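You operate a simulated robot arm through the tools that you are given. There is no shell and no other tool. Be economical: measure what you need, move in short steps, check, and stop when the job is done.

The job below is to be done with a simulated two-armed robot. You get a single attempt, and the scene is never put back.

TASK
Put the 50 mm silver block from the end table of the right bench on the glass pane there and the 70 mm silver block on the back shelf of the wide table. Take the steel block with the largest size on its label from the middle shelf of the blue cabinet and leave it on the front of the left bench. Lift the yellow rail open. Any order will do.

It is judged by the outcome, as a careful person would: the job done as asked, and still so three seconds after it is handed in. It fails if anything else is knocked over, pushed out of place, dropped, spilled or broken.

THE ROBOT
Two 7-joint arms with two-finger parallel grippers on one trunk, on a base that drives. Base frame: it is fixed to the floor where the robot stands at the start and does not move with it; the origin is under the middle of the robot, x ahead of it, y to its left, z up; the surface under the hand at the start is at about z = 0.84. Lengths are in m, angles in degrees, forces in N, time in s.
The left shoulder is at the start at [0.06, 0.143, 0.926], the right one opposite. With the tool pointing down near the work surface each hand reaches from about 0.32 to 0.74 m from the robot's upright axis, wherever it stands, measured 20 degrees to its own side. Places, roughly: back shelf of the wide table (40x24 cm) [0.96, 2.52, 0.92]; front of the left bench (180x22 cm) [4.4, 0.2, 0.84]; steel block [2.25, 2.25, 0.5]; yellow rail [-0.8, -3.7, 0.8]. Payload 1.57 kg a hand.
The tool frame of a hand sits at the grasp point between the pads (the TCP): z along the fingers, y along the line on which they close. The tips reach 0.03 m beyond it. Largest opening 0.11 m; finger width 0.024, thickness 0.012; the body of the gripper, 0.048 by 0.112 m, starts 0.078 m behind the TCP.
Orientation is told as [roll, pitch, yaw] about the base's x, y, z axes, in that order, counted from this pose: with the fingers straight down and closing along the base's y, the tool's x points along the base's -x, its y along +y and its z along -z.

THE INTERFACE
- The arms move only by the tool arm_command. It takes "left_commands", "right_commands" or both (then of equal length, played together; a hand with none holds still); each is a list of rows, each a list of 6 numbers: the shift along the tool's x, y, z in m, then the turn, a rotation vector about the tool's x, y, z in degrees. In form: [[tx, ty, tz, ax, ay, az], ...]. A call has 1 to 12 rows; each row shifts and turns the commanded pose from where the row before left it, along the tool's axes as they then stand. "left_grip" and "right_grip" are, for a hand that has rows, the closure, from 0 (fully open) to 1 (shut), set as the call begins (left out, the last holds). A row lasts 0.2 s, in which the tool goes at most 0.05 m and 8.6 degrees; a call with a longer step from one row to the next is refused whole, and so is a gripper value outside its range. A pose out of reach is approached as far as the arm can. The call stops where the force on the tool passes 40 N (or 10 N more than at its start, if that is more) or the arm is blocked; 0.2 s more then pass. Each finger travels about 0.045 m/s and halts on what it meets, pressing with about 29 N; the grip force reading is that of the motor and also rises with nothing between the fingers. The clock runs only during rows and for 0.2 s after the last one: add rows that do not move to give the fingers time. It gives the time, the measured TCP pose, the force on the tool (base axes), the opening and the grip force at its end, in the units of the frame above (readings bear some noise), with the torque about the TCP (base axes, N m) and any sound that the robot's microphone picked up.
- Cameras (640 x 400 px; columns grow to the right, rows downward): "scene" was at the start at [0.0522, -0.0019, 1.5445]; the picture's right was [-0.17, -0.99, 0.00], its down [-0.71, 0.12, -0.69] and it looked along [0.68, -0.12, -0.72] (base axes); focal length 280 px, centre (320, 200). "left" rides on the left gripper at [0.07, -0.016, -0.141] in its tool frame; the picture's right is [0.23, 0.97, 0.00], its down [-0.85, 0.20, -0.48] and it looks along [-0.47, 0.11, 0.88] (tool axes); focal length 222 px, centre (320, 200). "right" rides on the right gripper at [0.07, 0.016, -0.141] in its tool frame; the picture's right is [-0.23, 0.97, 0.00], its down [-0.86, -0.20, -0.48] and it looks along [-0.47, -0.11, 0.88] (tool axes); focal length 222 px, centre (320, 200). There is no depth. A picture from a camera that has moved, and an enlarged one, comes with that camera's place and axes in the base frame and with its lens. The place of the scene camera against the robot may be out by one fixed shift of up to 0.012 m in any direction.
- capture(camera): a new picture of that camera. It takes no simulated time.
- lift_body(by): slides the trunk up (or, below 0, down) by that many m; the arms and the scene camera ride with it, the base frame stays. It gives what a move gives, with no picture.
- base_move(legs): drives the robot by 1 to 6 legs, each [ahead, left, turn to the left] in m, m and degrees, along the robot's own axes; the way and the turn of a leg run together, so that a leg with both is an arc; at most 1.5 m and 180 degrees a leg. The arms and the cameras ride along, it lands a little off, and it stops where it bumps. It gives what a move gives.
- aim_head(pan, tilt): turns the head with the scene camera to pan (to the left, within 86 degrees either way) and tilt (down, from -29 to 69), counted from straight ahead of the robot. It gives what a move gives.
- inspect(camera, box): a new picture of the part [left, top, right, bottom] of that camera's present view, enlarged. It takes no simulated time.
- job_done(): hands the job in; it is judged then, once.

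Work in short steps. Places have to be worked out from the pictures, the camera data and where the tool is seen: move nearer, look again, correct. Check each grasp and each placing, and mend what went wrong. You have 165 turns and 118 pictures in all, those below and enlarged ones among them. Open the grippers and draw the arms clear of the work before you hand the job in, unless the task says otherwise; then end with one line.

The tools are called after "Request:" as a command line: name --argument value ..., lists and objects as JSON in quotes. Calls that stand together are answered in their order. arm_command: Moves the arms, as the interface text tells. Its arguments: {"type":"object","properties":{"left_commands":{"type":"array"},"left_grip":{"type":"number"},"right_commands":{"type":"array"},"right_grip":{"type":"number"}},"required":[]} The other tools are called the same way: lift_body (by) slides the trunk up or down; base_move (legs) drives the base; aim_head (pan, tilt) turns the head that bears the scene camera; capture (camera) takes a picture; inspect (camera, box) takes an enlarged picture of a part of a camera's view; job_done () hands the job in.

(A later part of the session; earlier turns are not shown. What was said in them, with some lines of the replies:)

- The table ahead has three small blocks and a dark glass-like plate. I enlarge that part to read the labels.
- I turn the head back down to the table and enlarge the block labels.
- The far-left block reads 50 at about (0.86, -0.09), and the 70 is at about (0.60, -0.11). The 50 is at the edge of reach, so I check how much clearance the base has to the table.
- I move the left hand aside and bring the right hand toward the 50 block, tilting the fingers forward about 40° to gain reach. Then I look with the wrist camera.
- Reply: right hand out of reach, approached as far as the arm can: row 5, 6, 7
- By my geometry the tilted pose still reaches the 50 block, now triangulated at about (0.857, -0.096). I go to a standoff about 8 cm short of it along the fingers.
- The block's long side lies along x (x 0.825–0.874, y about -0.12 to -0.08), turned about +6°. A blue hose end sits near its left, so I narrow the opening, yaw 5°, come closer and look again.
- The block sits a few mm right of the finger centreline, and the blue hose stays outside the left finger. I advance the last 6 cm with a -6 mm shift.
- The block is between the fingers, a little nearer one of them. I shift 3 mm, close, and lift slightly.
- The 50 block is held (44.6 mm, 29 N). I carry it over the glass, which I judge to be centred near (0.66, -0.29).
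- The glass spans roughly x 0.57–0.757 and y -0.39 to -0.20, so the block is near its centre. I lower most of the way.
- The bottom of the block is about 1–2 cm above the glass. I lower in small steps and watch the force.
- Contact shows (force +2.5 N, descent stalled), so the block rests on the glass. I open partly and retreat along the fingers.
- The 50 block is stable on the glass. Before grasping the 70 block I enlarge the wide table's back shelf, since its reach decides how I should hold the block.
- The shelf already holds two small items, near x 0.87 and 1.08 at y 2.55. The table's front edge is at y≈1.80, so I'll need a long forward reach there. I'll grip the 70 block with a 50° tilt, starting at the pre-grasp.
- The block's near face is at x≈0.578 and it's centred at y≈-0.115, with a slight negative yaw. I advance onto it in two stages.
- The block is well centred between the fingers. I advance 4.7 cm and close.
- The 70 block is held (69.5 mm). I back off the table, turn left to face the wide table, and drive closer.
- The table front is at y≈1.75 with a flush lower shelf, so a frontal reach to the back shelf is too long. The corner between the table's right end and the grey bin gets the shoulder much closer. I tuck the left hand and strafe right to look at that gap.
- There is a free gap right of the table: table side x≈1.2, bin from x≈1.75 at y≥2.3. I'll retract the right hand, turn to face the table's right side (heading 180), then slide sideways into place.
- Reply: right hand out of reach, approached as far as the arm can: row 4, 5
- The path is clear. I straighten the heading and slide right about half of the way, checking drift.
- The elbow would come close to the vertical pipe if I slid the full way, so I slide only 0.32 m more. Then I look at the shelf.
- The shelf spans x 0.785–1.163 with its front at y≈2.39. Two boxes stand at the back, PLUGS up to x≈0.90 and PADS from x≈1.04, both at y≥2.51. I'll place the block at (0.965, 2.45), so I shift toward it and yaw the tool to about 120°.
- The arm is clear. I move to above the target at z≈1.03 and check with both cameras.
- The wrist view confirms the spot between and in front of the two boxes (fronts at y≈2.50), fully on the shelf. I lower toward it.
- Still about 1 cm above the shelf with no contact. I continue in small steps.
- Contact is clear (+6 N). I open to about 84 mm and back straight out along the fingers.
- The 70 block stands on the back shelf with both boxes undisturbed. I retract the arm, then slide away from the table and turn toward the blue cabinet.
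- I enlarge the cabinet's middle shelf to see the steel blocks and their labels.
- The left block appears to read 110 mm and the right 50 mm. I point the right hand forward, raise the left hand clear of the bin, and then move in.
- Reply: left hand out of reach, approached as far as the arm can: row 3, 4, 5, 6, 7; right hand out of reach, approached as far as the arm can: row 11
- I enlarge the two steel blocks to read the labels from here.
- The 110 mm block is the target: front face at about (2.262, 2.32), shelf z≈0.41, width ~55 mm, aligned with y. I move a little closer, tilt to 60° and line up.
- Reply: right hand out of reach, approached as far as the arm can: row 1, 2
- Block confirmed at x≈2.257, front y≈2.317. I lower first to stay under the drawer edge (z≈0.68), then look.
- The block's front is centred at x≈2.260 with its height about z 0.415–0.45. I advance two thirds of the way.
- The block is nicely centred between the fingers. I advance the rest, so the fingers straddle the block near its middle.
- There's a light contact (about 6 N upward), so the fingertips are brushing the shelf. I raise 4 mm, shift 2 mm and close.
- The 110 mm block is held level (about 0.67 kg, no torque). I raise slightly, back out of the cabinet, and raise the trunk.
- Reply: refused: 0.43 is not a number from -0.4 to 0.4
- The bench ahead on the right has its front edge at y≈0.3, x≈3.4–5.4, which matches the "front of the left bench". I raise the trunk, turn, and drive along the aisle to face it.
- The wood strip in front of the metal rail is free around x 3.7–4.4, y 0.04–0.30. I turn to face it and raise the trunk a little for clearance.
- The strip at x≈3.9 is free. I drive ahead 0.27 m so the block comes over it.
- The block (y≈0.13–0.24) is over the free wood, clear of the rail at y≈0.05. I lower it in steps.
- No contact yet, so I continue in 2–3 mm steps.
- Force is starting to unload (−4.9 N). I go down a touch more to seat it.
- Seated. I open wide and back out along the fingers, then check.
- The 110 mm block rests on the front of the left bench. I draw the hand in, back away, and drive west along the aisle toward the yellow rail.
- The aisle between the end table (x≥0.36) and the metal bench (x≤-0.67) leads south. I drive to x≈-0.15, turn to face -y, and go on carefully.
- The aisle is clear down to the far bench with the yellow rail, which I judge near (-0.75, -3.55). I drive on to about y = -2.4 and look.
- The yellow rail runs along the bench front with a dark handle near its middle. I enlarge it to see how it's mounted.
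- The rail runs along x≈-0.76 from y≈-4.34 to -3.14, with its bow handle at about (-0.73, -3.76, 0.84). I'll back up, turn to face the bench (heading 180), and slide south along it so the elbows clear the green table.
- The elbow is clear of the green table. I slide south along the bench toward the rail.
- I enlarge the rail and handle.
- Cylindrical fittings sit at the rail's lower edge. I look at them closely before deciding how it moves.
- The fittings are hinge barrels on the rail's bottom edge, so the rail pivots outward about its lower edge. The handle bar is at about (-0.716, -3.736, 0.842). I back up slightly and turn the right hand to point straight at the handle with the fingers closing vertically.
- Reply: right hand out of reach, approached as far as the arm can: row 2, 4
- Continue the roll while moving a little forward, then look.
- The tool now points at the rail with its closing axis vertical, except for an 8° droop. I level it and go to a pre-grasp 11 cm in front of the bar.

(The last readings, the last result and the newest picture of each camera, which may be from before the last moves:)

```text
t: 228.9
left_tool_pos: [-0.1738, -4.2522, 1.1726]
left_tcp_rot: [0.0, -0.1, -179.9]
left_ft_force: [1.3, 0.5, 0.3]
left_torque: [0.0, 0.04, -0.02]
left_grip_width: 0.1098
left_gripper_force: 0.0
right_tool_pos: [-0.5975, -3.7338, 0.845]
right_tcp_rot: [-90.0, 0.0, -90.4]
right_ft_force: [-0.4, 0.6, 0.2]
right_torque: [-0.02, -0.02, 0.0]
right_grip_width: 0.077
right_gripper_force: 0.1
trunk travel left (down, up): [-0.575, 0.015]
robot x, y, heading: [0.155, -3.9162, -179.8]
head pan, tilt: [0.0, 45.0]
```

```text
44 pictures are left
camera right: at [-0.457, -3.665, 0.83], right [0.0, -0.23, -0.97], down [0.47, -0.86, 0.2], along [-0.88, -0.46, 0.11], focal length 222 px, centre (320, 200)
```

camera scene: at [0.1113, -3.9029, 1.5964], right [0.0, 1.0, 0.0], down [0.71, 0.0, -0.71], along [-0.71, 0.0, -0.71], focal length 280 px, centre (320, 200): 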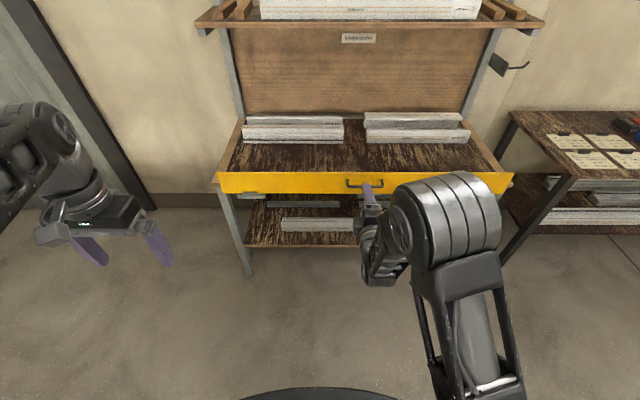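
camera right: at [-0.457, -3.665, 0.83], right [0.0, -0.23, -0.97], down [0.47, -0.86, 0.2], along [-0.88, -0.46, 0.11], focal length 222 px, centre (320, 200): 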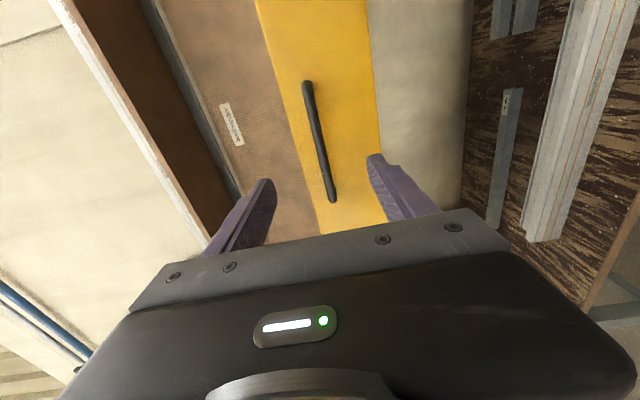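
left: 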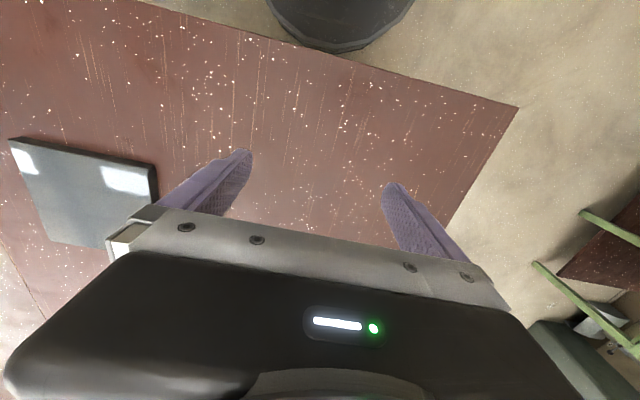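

The bar lies at z≈0.845, y -3.80 to -3.665, exactly between the fingers. I advance 10.5 cm so the bar is near the tips.

Request:
arm_command --right_commands '[[0, 0, 0.035, 0, 0, 0], [0, 0, 0.035, 0, 0, 0], [0, 0, 0.02, 0, 0, 0], [0, 0, 0.012, 0, 0, 0], [0, 0, 0, 0, 0, 0]]'

Request:
capture --camera "right"

```text
t: 230.2
left_tool_pos: [-0.1741, -4.2513, 1.1728]
left_tcp_rot: [0.1, -0.1, -179.8]
left_ft_force: [0.2, 0.4, 0.8]
left_torque: [0.02, 0.04, -0.02]
left_grip_width: 0.1099
left_gripper_force: 0.1
right_tool_pos: [-0.7031, -3.7332, 0.8419]
right_tcp_rot: [-89.8, -0.1, -90.4]
right_ft_force: [-0.3, -0.9, 0.0]
right_torque: [0.0, -0.01, -0.01]
right_grip_width: 0.0768
right_gripper_force: 0.1
trunk travel left (down, up): [-0.575, 0.015]
robot x, y, heading: [0.16, -3.9152, -180.0]
head pan, tilt: [0.0, 45.0]
```

```text
43 pictures are left
camera right: at [-0.5608, -3.6639, 0.826], right [0.0, -0.23, -0.97], down [0.47, -0.86, 0.2], along [-0.88, -0.46, 0.11], focal length 222 px, centre (320, 200)
```

right: 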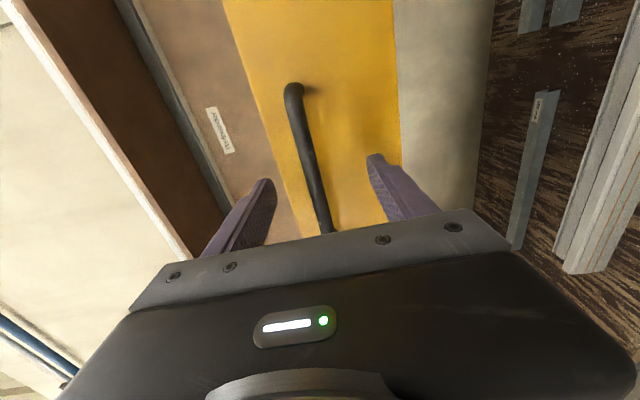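

The bar is between the fingers. I close on it.

Request:
arm_command --right_commands '[[0, 0, 0, 0, 0, 0], [0, 0, 0, 0, 0, 0], [0, 0, 0, 0, 0, 0], [0, 0, 0, 0, 0, 0], [0, 0, 0, 0, 0, 0], [0, 0, 0, 0, 0, 0]]' --right_grip 1.0

Request:
capture --camera "right"

```text
t: 231.6
left_tool_pos: [-0.1719, -4.252, 1.1731]
left_tcp_rot: [0.0, -0.1, -180.0]
left_ft_force: [-0.1, -0.6, -0.5]
left_torque: [-0.01, 0.01, 0.0]
left_grip_width: 0.1103
left_gripper_force: 0.1
right_tool_pos: [-0.7012, -3.7322, 0.8444]
right_tcp_rot: [-90.2, 0.0, -90.4]
right_ft_force: [-1.3, 1.1, 9.1]
right_torque: [0.04, 0.24, -0.02]
right_grip_width: 0.0119
right_gripper_force: 29.1
trunk travel left (down, up): [-0.575, 0.015]
robot x, y, heading: [0.1603, -3.9144, -180.1]
head pan, tilt: [0.0, 45.0]
```

```text
42 pictures are left
camera right: at [-0.5608, -3.6639, 0.8282], right [-0.01, -0.23, -0.97], down [0.47, -0.86, 0.2], along [-0.88, -0.46, 0.11], focal length 222 px, centre (320, 200)
```

right: 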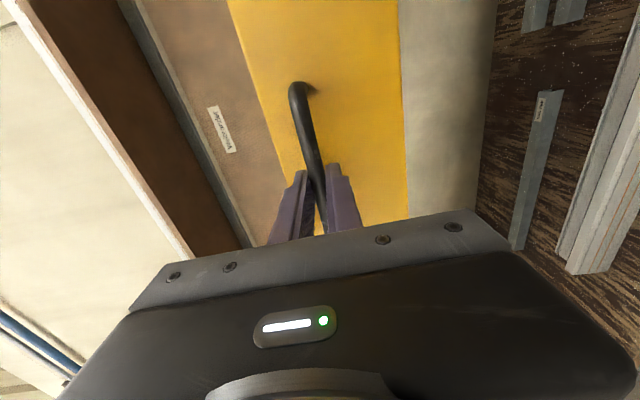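

Gripped (12 mm bar). I test with a 1 cm pull outward, to see whether it yields.

Request:
arm_command --right_commands '[[0, 0, -0.005, 0, 0, 0], [0, 0, -0.005, 0, 0, 0], [0, 0, 0, 0, 0, 0]]'

```text
t: 232.3
left_tool_pos: [-0.1759, -4.2516, 1.173]
left_tcp_rot: [0.1, 0.0, -179.9]
left_ft_force: [0.5, -0.1, -0.7]
left_torque: [0.01, 0.02, 0.0]
left_grip_width: 0.1099
left_gripper_force: 0.0
right_tool_pos: [-0.6921, -3.7335, 0.8397]
right_tcp_rot: [-89.7, 0.0, -90.4]
right_ft_force: [-2.8, 1.8, -1.4]
right_torque: [-0.09, -0.07, -0.01]
right_grip_width: 0.0116
right_gripper_force: 29.3
trunk travel left (down, up): [-0.575, 0.015]
robot x, y, heading: [0.1575, -3.916, -180.0]
head pan, tilt: [0.0, 45.0]
```

It yields and dips exactly as a bottom hinge would (about -3 N), so the rail tips outward. I follow the arc, letting the hand pitch up gradually with it.

Request:
arm_command --right_commands '[[0, 0.005, -0.0078, 4, 0, 0], [0, 0.006, -0.0076, 4, 0, 0], [0, 0.0065, -0.007, 4, 0, 0], [0, 0.007, -0.0065, 4, 0, 0], [0, 0, 0, 0, 0, 0]]'

Request:
capture --camera "right"

Request:
inspect --camera "scene" --box '[210, 110, 530, 260]'

```text
t: 233.3
left_tool_pos: [-0.1773, -4.2521, 1.1718]
left_tcp_rot: [0.0, 0.0, -179.8]
left_ft_force: [1.0, -0.7, 0.1]
left_torque: [-0.03, 0.06, 0.01]
left_grip_width: 0.1101
left_gripper_force: 0.2
right_tool_pos: [-0.6541, -3.7344, 0.8122]
right_tcp_rot: [-102.7, -0.1, -90.6]
right_ft_force: [-24.2, -0.2, -21.6]
right_torque: [-0.51, -0.68, -0.42]
right_grip_width: 0.0118
right_gripper_force: 29.7
right hand out of reach, approached as far as the arm can: row 4
trunk travel left (down, up): [-0.575, 0.015]
robot x, y, heading: [0.1591, -3.9134, -179.6]
head pan, tilt: [0.0, 45.0]
stopped in row 4 (right hand): the force on the tool passed its limit at 72 N (the readings are from after the stop); the commanded pose is now the measured one
```

```text
41 pictures are left
camera right: at [-0.5205, -3.6659, 0.7653], right [-0.22, -0.23, -0.95], down [0.5, -0.86, 0.09], along [-0.84, -0.46, 0.3], focal length 222 px, centre (320, 200)
```

right: 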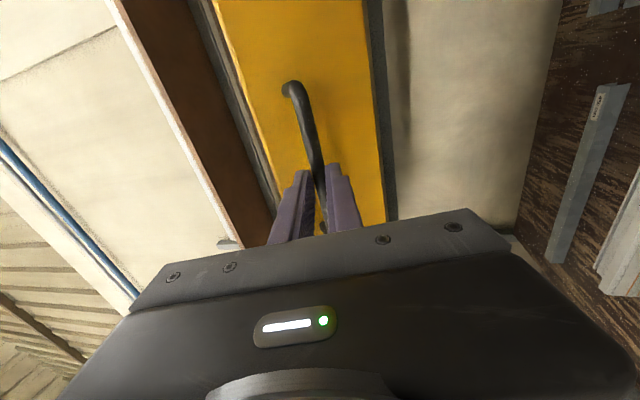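

```text
2.00 times, centred on (370, 185) of scene
camera zoom: at [0.1059, -3.9024, 1.5961], right [0.0, 1.0, 0.0], down [0.71, 0.0, -0.7], along [-0.7, 0.0, -0.71], focal length 559 px, centre (220, 230)
```

zoom: 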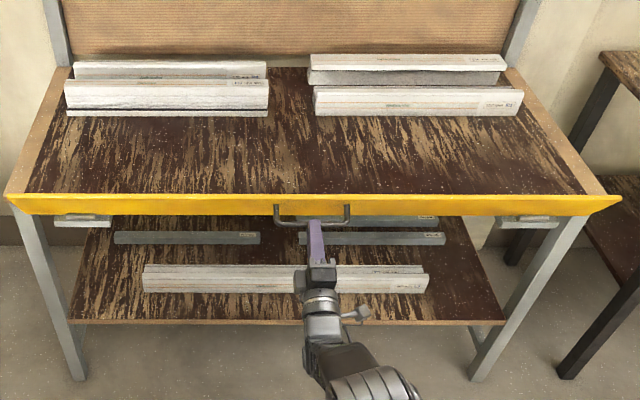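

The rail is tipped roughly 40°. The force peak was radial, meaning my arc radius was slightly large. I refit the hinge at about (-0.73, 0.765) with radius 0.08, and continue along the corrected arc without more pitch.

Request:
arm_command --right_commands '[[0, 0.0065, -0.005, 0, 0, 0], [0, 0.0065, -0.005, 0, 0, 0], [0, 0.0068, -0.005, 0, 0, 0], [0, 0, 0, 0, 0, 0]]'

Request:
inspect --camera "scene" --box '[210, 110, 530, 260]'

```text
t: 234.3
left_tool_pos: [-0.1772, -4.2518, 1.1719]
left_tcp_rot: [0.0, 0.1, -179.9]
left_ft_force: [-0.2, -0.6, -0.1]
left_torque: [0.01, -0.04, 0.0]
left_grip_width: 0.1103
left_gripper_force: 0.1
right_tool_pos: [-0.6447, -3.7345, 0.7962]
right_tcp_rot: [-103.7, -0.1, -90.5]
right_ft_force: [-18.3, 2.3, -11.1]
right_torque: [-0.42, -0.37, 0.27]
right_grip_width: 0.0115
right_gripper_force: 29.1
trunk travel left (down, up): [-0.575, 0.015]
robot x, y, heading: [0.1619, -3.9143, -180.1]
head pan, tilt: [0.0, 45.0]
```

```text
2.00 times, centred on (370, 185) of scene
camera zoom: at [0.1071, -3.9023, 1.5963], right [0.0, 1.0, 0.0], down [0.71, 0.0, -0.71], along [-0.71, 0.0, -0.71], focal length 559 px, centre (220, 230)
```

zoom: 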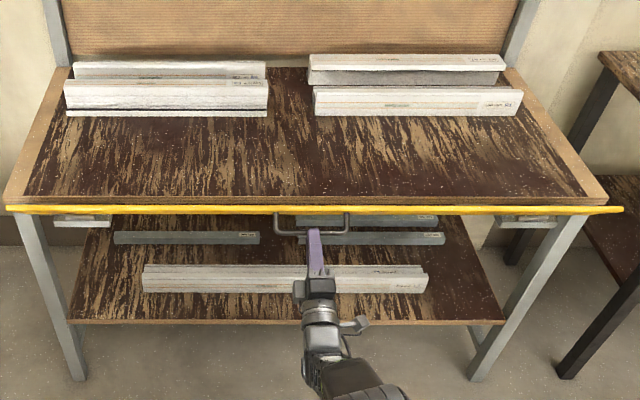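

The rail is now edge-on to the camera, meaning about 46° open, and the bar has slid toward the fingertips. I continue mostly downward along the arc.

Request:
arm_command --right_commands '[[0, 0.007, -0.002, 0, 0, 0], [0, 0.007, -0.0024, 0, 0, 0], [0, 0.007, -0.0027, 0, 0, 0], [0, 0.007, -0.0027, 0, 0, 0], [0, 0.007, -0.0027, 0, 0, 0], [0, 0, 0, 0, 0, 0]]'

Request:
inspect --camera "scene" --box '[210, 110, 530, 260]'

```text
t: 235.8
left_tool_pos: [-0.1725, -4.2527, 1.1726]
left_tcp_rot: [0.0, -0.2, -179.8]
left_ft_force: [-0.6, 0.4, -0.2]
left_torque: [-0.03, -0.02, -0.03]
left_grip_width: 0.1099
left_gripper_force: 0.1
right_tool_pos: [-0.6408, -3.7338, 0.7834]
right_tcp_rot: [-104.0, 0.0, -90.5]
right_ft_force: [24.8, 0.4, -1.9]
right_torque: [-0.52, 0.06, 0.06]
right_grip_width: 0.0116
right_gripper_force: 29.0
right hand out of reach, approached as far as the arm can: row 3, 4, 5
trunk travel left (down, up): [-0.575, 0.015]
robot x, y, heading: [0.161, -3.9173, -179.8]
head pan, tilt: [0.0, 45.0]
```

```text
2.00 times, centred on (370, 185) of scene
camera zoom: at [0.1133, -3.9028, 1.5965], right [0.0, 1.0, 0.0], down [0.71, 0.0, -0.71], along [-0.71, 0.0, -0.71], focal length 559 px, centre (220, 230)
```

zoom: 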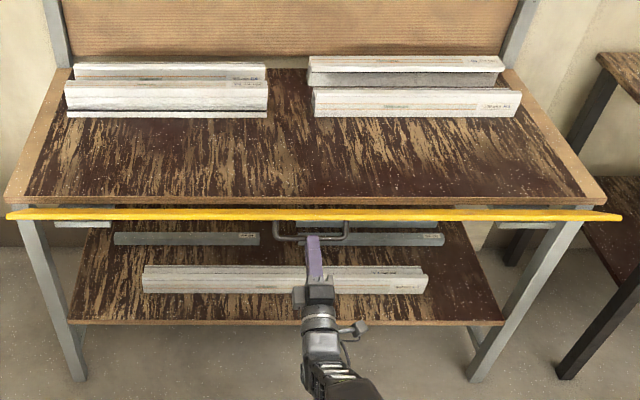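

The arm itself is at its pose limit here, so I use the trunk to lower the hand 2 cm further along the arc.

Request:
arm_command --right_commands '[[0, 0, -0.004, 0, 0, 0], [0, 0, 0, 0, 0, 0]]'

Request:
lift_body --by -0.02

Request:
inspect --camera "scene" --box '[210, 110, 530, 260]'

```text
t: 236.3
left_tool_pos: [-0.1768, -4.2538, 1.1721]
left_tcp_rot: [0.0, 0.0, -179.8]
left_ft_force: [-0.4, -0.3, -0.6]
left_torque: [0.0, -0.03, -0.02]
left_grip_width: 0.1098
left_gripper_force: 0.1
right_tool_pos: [-0.6401, -3.7342, 0.7828]
right_tcp_rot: [-103.9, 0.1, -90.5]
right_ft_force: [-11.2, -2.2, -6.4]
right_torque: [-0.63, -0.25, 0.3]
right_grip_width: 0.0116
right_gripper_force: 29.1
trunk travel left (down, up): [-0.575, 0.015]
robot x, y, heading: [0.1568, -3.9134, -179.8]
head pan, tilt: [0.0, 45.0]
```

```text
t: 237.0
left_tool_pos: [-0.1735, -4.2522, 1.1528]
left_tcp_rot: [0.0, -0.1, -179.8]
left_ft_force: [-0.5, 1.1, 0.5]
left_torque: [-0.04, -0.01, -0.02]
left_grip_width: 0.1103
left_gripper_force: 0.1
right_tool_pos: [-0.6337, -3.7333, 0.7594]
right_tcp_rot: [-103.5, 0.2, -90.6]
right_ft_force: [28.6, -2.4, -11.1]
right_torque: [0.43, -0.18, 0.25]
right_grip_width: 0.0
right_gripper_force: 21.7
trunk travel left (down, up): [-0.555, 0.035]
robot x, y, heading: [0.1605, -3.9134, -179.9]
head pan, tilt: [0.0, 45.0]
```

```text
2.00 times, centred on (370, 185) of scene
camera zoom: at [0.1127, -3.9029, 1.5763], right [0.0, 1.0, 0.0], down [0.71, 0.0, -0.71], along [-0.71, 0.0, -0.71], focal length 559 px, centre (220, 230)
```

zoom: 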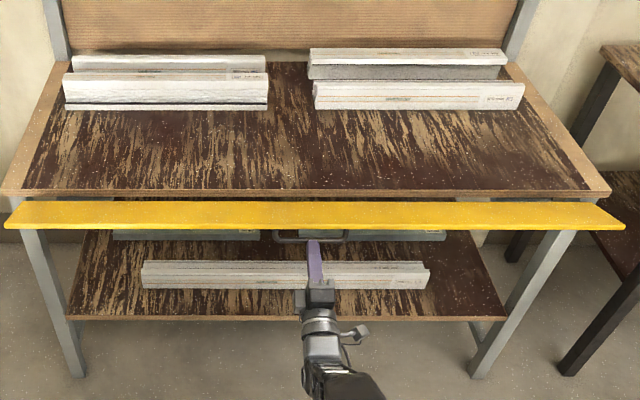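

The fingers slipped off the bar, and the rail is now about 65–70° open. I withdraw the hand backward to free it and see where the rail settles.

Request:
arm_command --right_commands '[[0, 0, -0.02, 0, 0, 0], [0, 0, -0.04, 0, 0, 0], [0, 0, -0.04, 0, 0, 0], [0, 0, 0, 0, 0, 0], [0, 0, 0, 0, 0, 0]]'

Request:
capture --camera "scene"

Request:
capture --camera "right"

```text
t: 238.2
left_tool_pos: [-0.1735, -4.2536, 1.1533]
left_tcp_rot: [0.1, -0.1, -179.8]
left_ft_force: [-0.6, -0.5, -0.3]
left_torque: [0.01, -0.02, -0.01]
left_grip_width: 0.1103
left_gripper_force: 0.1
right_tool_pos: [-0.5449, -3.7332, 0.7424]
right_tcp_rot: [-103.7, 0.0, -90.5]
right_ft_force: [1.1, -0.2, -0.1]
right_torque: [0.04, -0.01, 0.04]
right_grip_width: 0.0
right_gripper_force: 21.1
right hand out of reach, approached as far as the arm can: row 3
trunk travel left (down, up): [-0.555, 0.035]
robot x, y, heading: [0.1586, -3.9101, -179.5]
head pan, tilt: [0.0, 45.0]
```

```text
36 pictures are left
camera scene: at [0.1107, -3.9027, 1.5765], right [0.0, 1.0, 0.0], down [0.71, 0.0, -0.71], along [-0.71, 0.0, -0.71], focal length 280 px, centre (320, 200)
```

scene: 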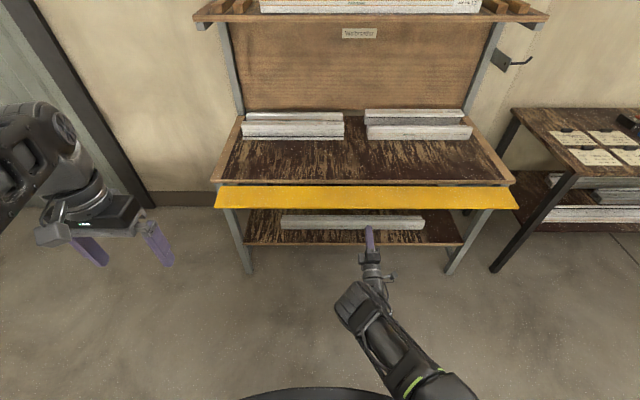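

```text
35 pictures are left
camera right: at [-0.4116, -3.6653, 0.693], right [-0.23, -0.23, -0.95], down [0.5, -0.86, 0.08], along [-0.83, -0.46, 0.31], focal length 222 px, centre (320, 200)
```

right: 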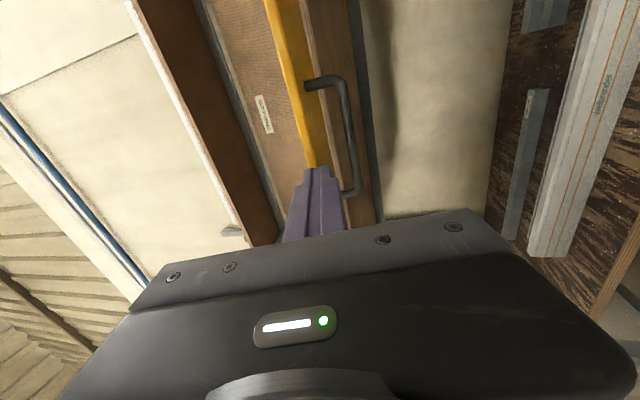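

The rail has settled at about 75–80° open. To see whether that's its end stop, I raise the closed right hand, pitch it slightly down, and prepare to press lightly on the rail from above.

Request:
arm_command --right_commands '[[0, -0.045, 0, 0, 0, 0], [0, -0.045, 0, -8, 0, 0], [0, -0.04, 0, -8, 0, 0], [0, -0.03, 0, -8, 0, 0], [0, 0, 0, 0, 0, 0]]'

Request:
capture --camera "right"

Request:
inspect --camera "scene" --box '[210, 140, 530, 260]'

```text
t: 239.4
left_tool_pos: [-0.1757, -4.252, 1.1533]
left_tcp_rot: [0.0, 0.0, -179.9]
left_ft_force: [0.7, 0.8, 0.7]
left_torque: [0.0, 0.0, -0.02]
left_grip_width: 0.11
left_gripper_force: 0.0
right_tool_pos: [-0.5226, -3.7329, 0.8972]
right_tcp_rot: [-79.6, 0.0, -90.5]
right_ft_force: [-0.6, 0.2, 1.0]
right_torque: [0.03, 0.06, 0.01]
right_grip_width: 0.0
right_gripper_force: 21.2
trunk travel left (down, up): [-0.555, 0.035]
robot x, y, heading: [0.1574, -3.9143, -179.7]
head pan, tilt: [0.0, 45.0]
```

```text
34 pictures are left
camera right: at [-0.3796, -3.6647, 0.9054], right [0.17, -0.23, -0.96], down [0.43, -0.86, 0.28], along [-0.89, -0.46, -0.05], focal length 222 px, centre (320, 200)
```

right: 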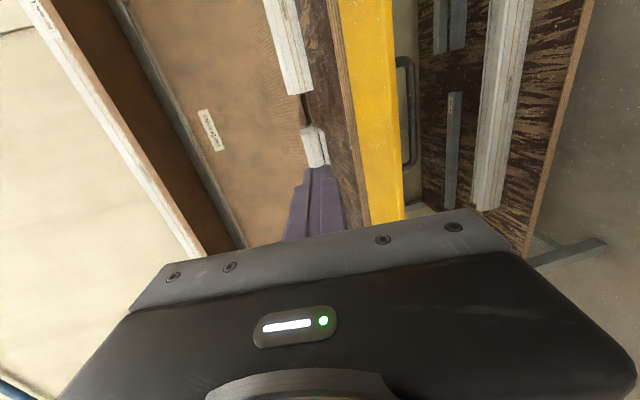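

```text
2.00 times, centred on (370, 200) of scene
camera zoom: at [0.1103, -3.9029, 1.5764], right [0.0, 1.0, 0.0], down [0.71, 0.0, -0.71], along [-0.71, 0.0, -0.71], focal length 559 px, centre (220, 200)
```

zoom: 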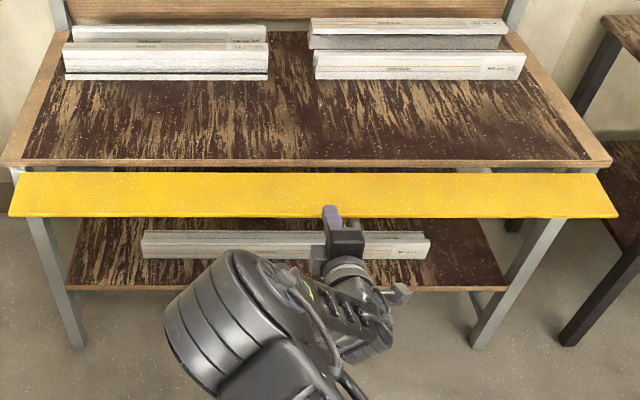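

The rail holds near 78°. I bring the closed fingertips over its free edge and press down gently in small steps.

Request:
arm_command --right_commands '[[0, 0.013, 0.0335, 0, 0, 0], [0, 0.013, 0.0335, 0, 0, 0], [0, 0.013, 0.0335, 0, 0, 0], [0, 0, 0, 0, 0, 0]]'

Request:
arm_command --right_commands '[[0, 0.008, 0.0015, 0, 0, 0], [0, 0.008, 0.0015, 0, 0, 0], [0, 0, 0, 0, 0, 0]]'

Request:
arm_command --right_commands '[[0, 0.006, 0.0011, 0, 0, 0], [0, 0.006, 0.0011, 0, 0, 0], [0, 0, 0, 0, 0, 0]]'

Request:
inspect --camera "scene" --box '[210, 140, 530, 260]'

```text
t: 240.4
left_tool_pos: [-0.1748, -4.252, 1.1529]
left_tcp_rot: [0.0, -0.1, -179.8]
left_ft_force: [0.0, 0.8, 0.0]
left_torque: [0.02, 0.02, 0.0]
left_grip_width: 0.11
left_gripper_force: 0.0
right_tool_pos: [-0.6114, -3.7313, 0.8411]
right_tcp_rot: [-79.9, 0.0, -90.6]
right_ft_force: [-0.6, -0.1, 0.1]
right_torque: [0.0, -0.04, -0.03]
right_grip_width: 0.0
right_gripper_force: 21.1
trunk travel left (down, up): [-0.555, 0.035]
robot x, y, heading: [0.1579, -3.9168, -179.8]
head pan, tilt: [0.0, 45.0]
```

```text
t: 241.2
left_tool_pos: [-0.174, -4.2516, 1.1541]
left_tcp_rot: [0.1, -0.1, -179.8]
left_ft_force: [0.2, 0.3, 0.5]
left_torque: [-0.04, 0.0, 0.06]
left_grip_width: 0.1098
left_gripper_force: 0.1
right_tool_pos: [-0.6117, -3.7323, 0.8263]
right_tcp_rot: [-79.9, 0.0, -90.5]
right_ft_force: [-0.6, -0.3, -0.1]
right_torque: [0.02, -0.02, 0.0]
right_grip_width: 0.0
right_gripper_force: 21.4
trunk travel left (down, up): [-0.555, 0.035]
robot x, y, heading: [0.1609, -3.9133, -179.9]
head pan, tilt: [0.0, 45.0]
```

```text
t: 242.0
left_tool_pos: [-0.1737, -4.2512, 1.1527]
left_tcp_rot: [0.0, -0.2, -180.0]
left_ft_force: [-0.8, 1.3, -0.7]
left_torque: [0.01, 0.0, 0.0]
left_grip_width: 0.1101
left_gripper_force: 0.1
right_tool_pos: [-0.6113, -3.7342, 0.8129]
right_tcp_rot: [-79.7, 0.1, -90.5]
right_ft_force: [-0.1, 0.1, -1.0]
right_torque: [0.01, 0.0, 0.01]
right_grip_width: 0.0
right_gripper_force: 21.4
trunk travel left (down, up): [-0.555, 0.035]
robot x, y, heading: [0.1597, -3.9164, -179.6]
head pan, tilt: [0.0, 45.0]
```

```text
2.00 times, centred on (370, 200) of scene
camera zoom: at [0.1106, -3.9029, 1.5764], right [0.0, 1.0, 0.0], down [0.71, 0.0, -0.71], along [-0.71, 0.0, -0.71], focal length 559 px, centre (220, 200)
```

zoom: 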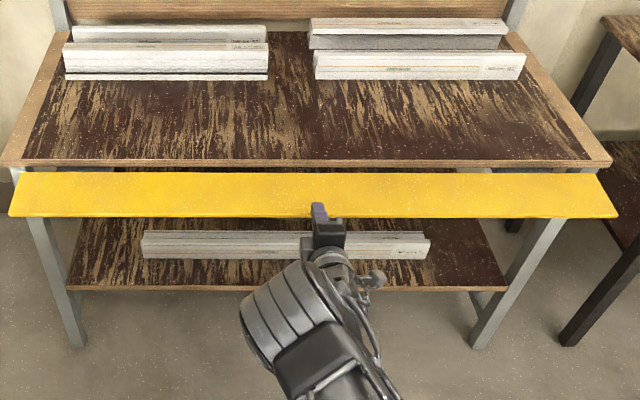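

Not yet touching, so I keep pressing down in small steps.

Request:
arm_command --right_commands '[[0, 0.006, 0.0011, 0, 0, 0], [0, 0.006, 0.0011, 0, 0, 0], [0, 0, 0, 0, 0, 0]]'

Request:
arm_command --right_commands '[[0, 0.005, 0.0011, 0, 0, 0], [0, 0, 0, 0, 0, 0]]'

Request:
arm_command --right_commands '[[0, 0.005, 0.0011, 0, 0, 0], [0, 0, 0, 0, 0, 0]]'

Request:
inspect --camera "scene" --box '[210, 140, 530, 260]'

```text
t: 242.8
left_tool_pos: [-0.1746, -4.2517, 1.1529]
left_tcp_rot: [-0.1, -0.2, -179.9]
left_ft_force: [-0.4, 0.3, -0.1]
left_torque: [-0.02, 0.0, 0.0]
left_grip_width: 0.1099
left_gripper_force: 0.1
right_tool_pos: [-0.6104, -3.7327, 0.8009]
right_tcp_rot: [-79.8, 0.0, -90.5]
right_ft_force: [-0.5, 0.3, 0.1]
right_torque: [-0.02, 0.05, -0.05]
right_grip_width: 0.0
right_gripper_force: 21.2
trunk travel left (down, up): [-0.555, 0.035]
robot x, y, heading: [0.1557, -3.9135, -179.8]
head pan, tilt: [0.0, 45.0]
```

```text
t: 243.4
left_tool_pos: [-0.1747, -4.2514, 1.1525]
left_tcp_rot: [-0.1, 0.0, -179.9]
left_ft_force: [-0.4, -0.1, 0.3]
left_torque: [-0.01, 0.01, -0.07]
left_grip_width: 0.1099
left_gripper_force: 0.1
right_tool_pos: [-0.6113, -3.7335, 0.7957]
right_tcp_rot: [-79.8, 0.0, -90.5]
right_ft_force: [0.1, 0.3, 0.1]
right_torque: [0.01, 0.0, 0.03]
right_grip_width: 0.0001
right_gripper_force: 21.2
trunk travel left (down, up): [-0.555, 0.035]
robot x, y, heading: [0.1589, -3.9148, -180.0]
head pan, tilt: [0.0, 45.0]
```

```text
t: 244.0
left_tool_pos: [-0.1734, -4.2527, 1.1525]
left_tcp_rot: [0.0, 0.0, -179.9]
left_ft_force: [0.2, -0.6, -0.3]
left_torque: [0.01, 0.01, 0.0]
left_grip_width: 0.1098
left_gripper_force: 0.0
right_tool_pos: [-0.6096, -3.7334, 0.7909]
right_tcp_rot: [-79.8, -0.1, -90.5]
right_ft_force: [-0.8, 0.0, 0.6]
right_torque: [-0.01, -0.01, 0.03]
right_grip_width: 0.0004
right_gripper_force: 20.7
trunk travel left (down, up): [-0.555, 0.035]
robot x, y, heading: [0.1601, -3.9163, -179.8]
head pan, tilt: [0.0, 45.0]
```

```text
2.00 times, centred on (370, 200) of scene
camera zoom: at [0.1106, -3.9029, 1.5764], right [0.0, 1.0, 0.0], down [0.71, 0.0, -0.71], along [-0.71, 0.0, -0.71], focal length 559 px, centre (220, 200)
```

zoom: 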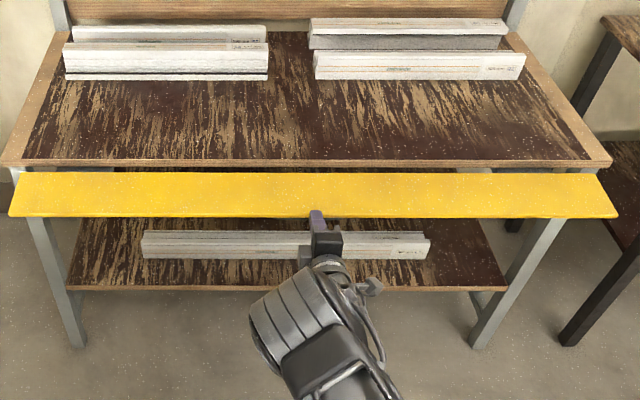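

My fingertips are just short of the free edge (about x -0.655), and the rail looks nearly horizontal. I raise, move forward 4 cm and press again.

Request:
arm_command --right_commands '[[0, -0.045, -0.008, 0, 0, 0], [0, 0.006, 0.04, 0, 0, 0], [0, 0, 0, 0, 0, 0]]'

Request:
arm_command --right_commands '[[0, 0.007, 0.0013, 0, 0, 0], [0, 0.007, 0.0013, 0, 0, 0], [0, 0, 0, 0, 0, 0]]'

Request:
arm_command --right_commands '[[0, 0.006, 0.0011, 0, 0, 0], [0, 0.006, 0.0011, 0, 0, 0], [0, 0, 0, 0, 0, 0]]'

Request:
arm_command --right_commands '[[0, 0.006, 0.0011, 0, 0, 0], [0, 0, 0, 0, 0, 0]]'

Request:
inspect --camera "scene" --box '[210, 140, 530, 260]'

```text
t: 244.8
left_tool_pos: [-0.1742, -4.2527, 1.1529]
left_tcp_rot: [0.0, -0.1, -179.8]
left_ft_force: [-0.6, 0.5, 0.0]
left_torque: [0.0, 0.02, 0.02]
left_grip_width: 0.11
left_gripper_force: 0.2
right_tool_pos: [-0.6495, -3.7354, 0.8244]
right_tcp_rot: [-79.9, 0.0, -90.5]
right_ft_force: [0.7, 0.2, -0.2]
right_torque: [0.0, -0.01, -0.02]
right_grip_width: 0.0001
right_gripper_force: 20.6
trunk travel left (down, up): [-0.555, 0.035]
robot x, y, heading: [0.1605, -3.9169, -179.8]
head pan, tilt: [0.0, 45.0]
```

```text
t: 245.6
left_tool_pos: [-0.1741, -4.2518, 1.1531]
left_tcp_rot: [0.0, 0.0, -179.9]
left_ft_force: [0.6, 0.1, 0.3]
left_torque: [-0.05, 0.0, -0.02]
left_grip_width: 0.1099
left_gripper_force: 0.1
right_tool_pos: [-0.6514, -3.7326, 0.8105]
right_tcp_rot: [-79.9, 0.0, -90.5]
right_ft_force: [-0.1, -0.6, -0.5]
right_torque: [0.02, -0.01, 0.0]
right_grip_width: 0.0001
right_gripper_force: 21.3
trunk travel left (down, up): [-0.555, 0.035]
robot x, y, heading: [0.1561, -3.9159, -179.8]
head pan, tilt: [0.0, 45.0]
```

```text
t: 246.4
left_tool_pos: [-0.1727, -4.2534, 1.1545]
left_tcp_rot: [0.0, -0.1, -180.0]
left_ft_force: [-0.1, 0.0, 0.7]
left_torque: [0.0, 0.0, 0.05]
left_grip_width: 0.1102
left_gripper_force: 0.1
right_tool_pos: [-0.6512, -3.7343, 0.8023]
right_tcp_rot: [-80.4, 0.0, -90.5]
right_ft_force: [-4.0, 2.4, 14.8]
right_torque: [0.03, 0.48, -0.06]
right_grip_width: 0.0
right_gripper_force: 21.7
trunk travel left (down, up): [-0.555, 0.035]
robot x, y, heading: [0.1594, -3.9124, -179.9]
head pan, tilt: [0.0, 45.0]
```

```text
t: 247.0
left_tool_pos: [-0.1694, -4.2536, 1.153]
left_tcp_rot: [-0.1, -0.3, -179.9]
left_ft_force: [0.1, -0.6, 0.2]
left_torque: [0.02, 0.01, 0.02]
left_grip_width: 0.11
left_gripper_force: 0.0
right_tool_pos: [-0.6515, -3.733, 0.8017]
right_tcp_rot: [-81.0, -0.1, -90.4]
right_ft_force: [-3.9, 4.8, 36.1]
right_torque: [0.08, 1.07, -0.18]
right_grip_width: 0.0
right_gripper_force: 21.3
trunk travel left (down, up): [-0.555, 0.035]
robot x, y, heading: [0.1557, -3.9116, -179.9]
head pan, tilt: [0.0, 45.0]
```

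```text
2.00 times, centred on (370, 200) of scene
camera zoom: at [0.1152, -3.9033, 1.5769], right [0.0, 1.0, 0.0], down [0.7, 0.0, -0.71], along [-0.71, 0.0, -0.7], focal length 559 px, centre (220, 200)
```

zoom: 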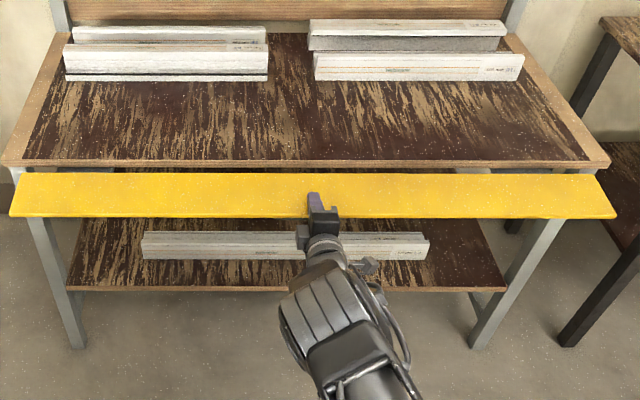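

At 36 N the rail doesn't move, so it's at its end stop, fully open. I lift off, withdraw the hand and open the gripper.

Request:
arm_command --right_commands '[[0, -0.04, -0.005, 0, 0, 0], [0, -0.04, -0.02, 0, 0, 0], [0, 0, -0.045, 0, 0, 0], [0, 0, -0.045, 0, 0, 0], [0, 0, 0, 0, 0, 0]]'

Request:
base_move --legs '[[-0.2, 0, 0]]'

Request:
arm_command --right_commands '[[0, 0, 0, 0, 0, 0], [0, 0, 0, 0, 0, 0], [0, 0, 0, 0, 0, 0], [0, 0, 0, 0, 0, 0], [0, 0, 0, 0, 0, 0], [0, 0, 0, 0, 0, 0]]' --right_grip 0.0

Request:
capture --camera "scene"

```text
t: 248.2
left_tool_pos: [-0.1743, -4.2522, 1.1522]
left_tcp_rot: [0.0, 0.0, -179.9]
left_ft_force: [-0.2, -0.3, -0.3]
left_torque: [-0.02, -0.01, -0.03]
left_grip_width: 0.1103
left_gripper_force: 0.1
right_tool_pos: [-0.5511, -3.7372, 0.8897]
right_tcp_rot: [-79.8, 0.0, -90.5]
right_ft_force: [0.2, 0.0, 0.1]
right_torque: [0.01, 0.02, 0.0]
right_grip_width: 0.0003
right_gripper_force: 21.2
trunk travel left (down, up): [-0.555, 0.035]
robot x, y, heading: [0.1571, -3.9123, -179.6]
head pan, tilt: [0.0, 45.0]
```

```text
t: 249.8
left_tool_pos: [0.0269, -4.252, 1.1534]
left_tcp_rot: [-0.1, -0.2, -179.8]
left_ft_force: [0.7, 0.2, 0.7]
left_torque: [0.04, 0.01, -0.01]
left_grip_width: 0.11
left_gripper_force: 0.0
right_tool_pos: [-0.3512, -3.7375, 0.8911]
right_tcp_rot: [-79.9, 0.0, -90.4]
right_ft_force: [0.5, -1.1, 0.2]
right_torque: [0.02, -0.02, -0.04]
right_grip_width: 0.0002
right_gripper_force: 21.2
trunk travel left (down, up): [-0.555, 0.035]
robot x, y, heading: [0.3592, -3.9106, -179.6]
head pan, tilt: [0.0, 45.0]
```

```text
t: 251.2
left_tool_pos: [0.0259, -4.2515, 1.1534]
left_tcp_rot: [-0.1, -0.1, -179.8]
left_ft_force: [0.0, -0.3, -0.3]
left_torque: [0.02, -0.02, 0.01]
left_grip_width: 0.1099
left_gripper_force: 0.1
right_tool_pos: [-0.3526, -3.7372, 0.8901]
right_tcp_rot: [-80.0, 0.0, -90.4]
right_ft_force: [0.0, -0.4, 0.5]
right_torque: [0.02, 0.0, 0.02]
right_grip_width: 0.11
right_gripper_force: 0.0
trunk travel left (down, up): [-0.555, 0.035]
robot x, y, heading: [0.3567, -3.9146, -179.4]
head pan, tilt: [0.0, 45.0]
```

```text
29 pictures are left
camera scene: at [0.3102, -3.9022, 1.5764], right [0.0, 1.0, 0.0], down [0.71, 0.0, -0.71], along [-0.71, 0.0, -0.71], focal length 280 px, centre (320, 200)
```

scene: 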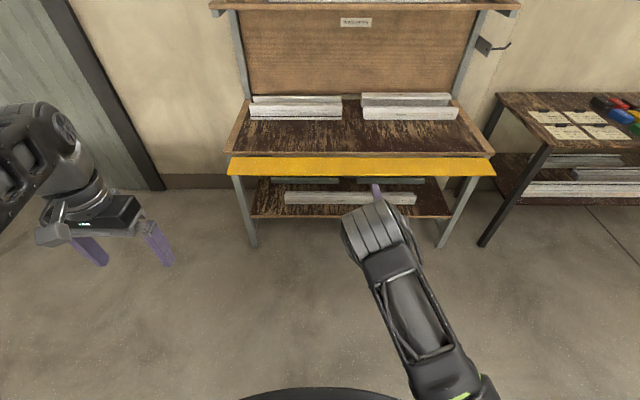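

The rail stays open, both grippers are open and clear, and the three placings were each checked after release. I hand the job in.

Request:
job_done

```text
The job is handed in.
```

All four parts are done and handed in: the 50 mm block is on the glass pane, the 70 mm block is on the back shelf of the wide table, the 110 mm steel block is on the front of the left bench, and the yellow rail is open to its end stop. The rail turned out to be hinged along its bottom edge, so it opened by tipping outward rather than lifting up.
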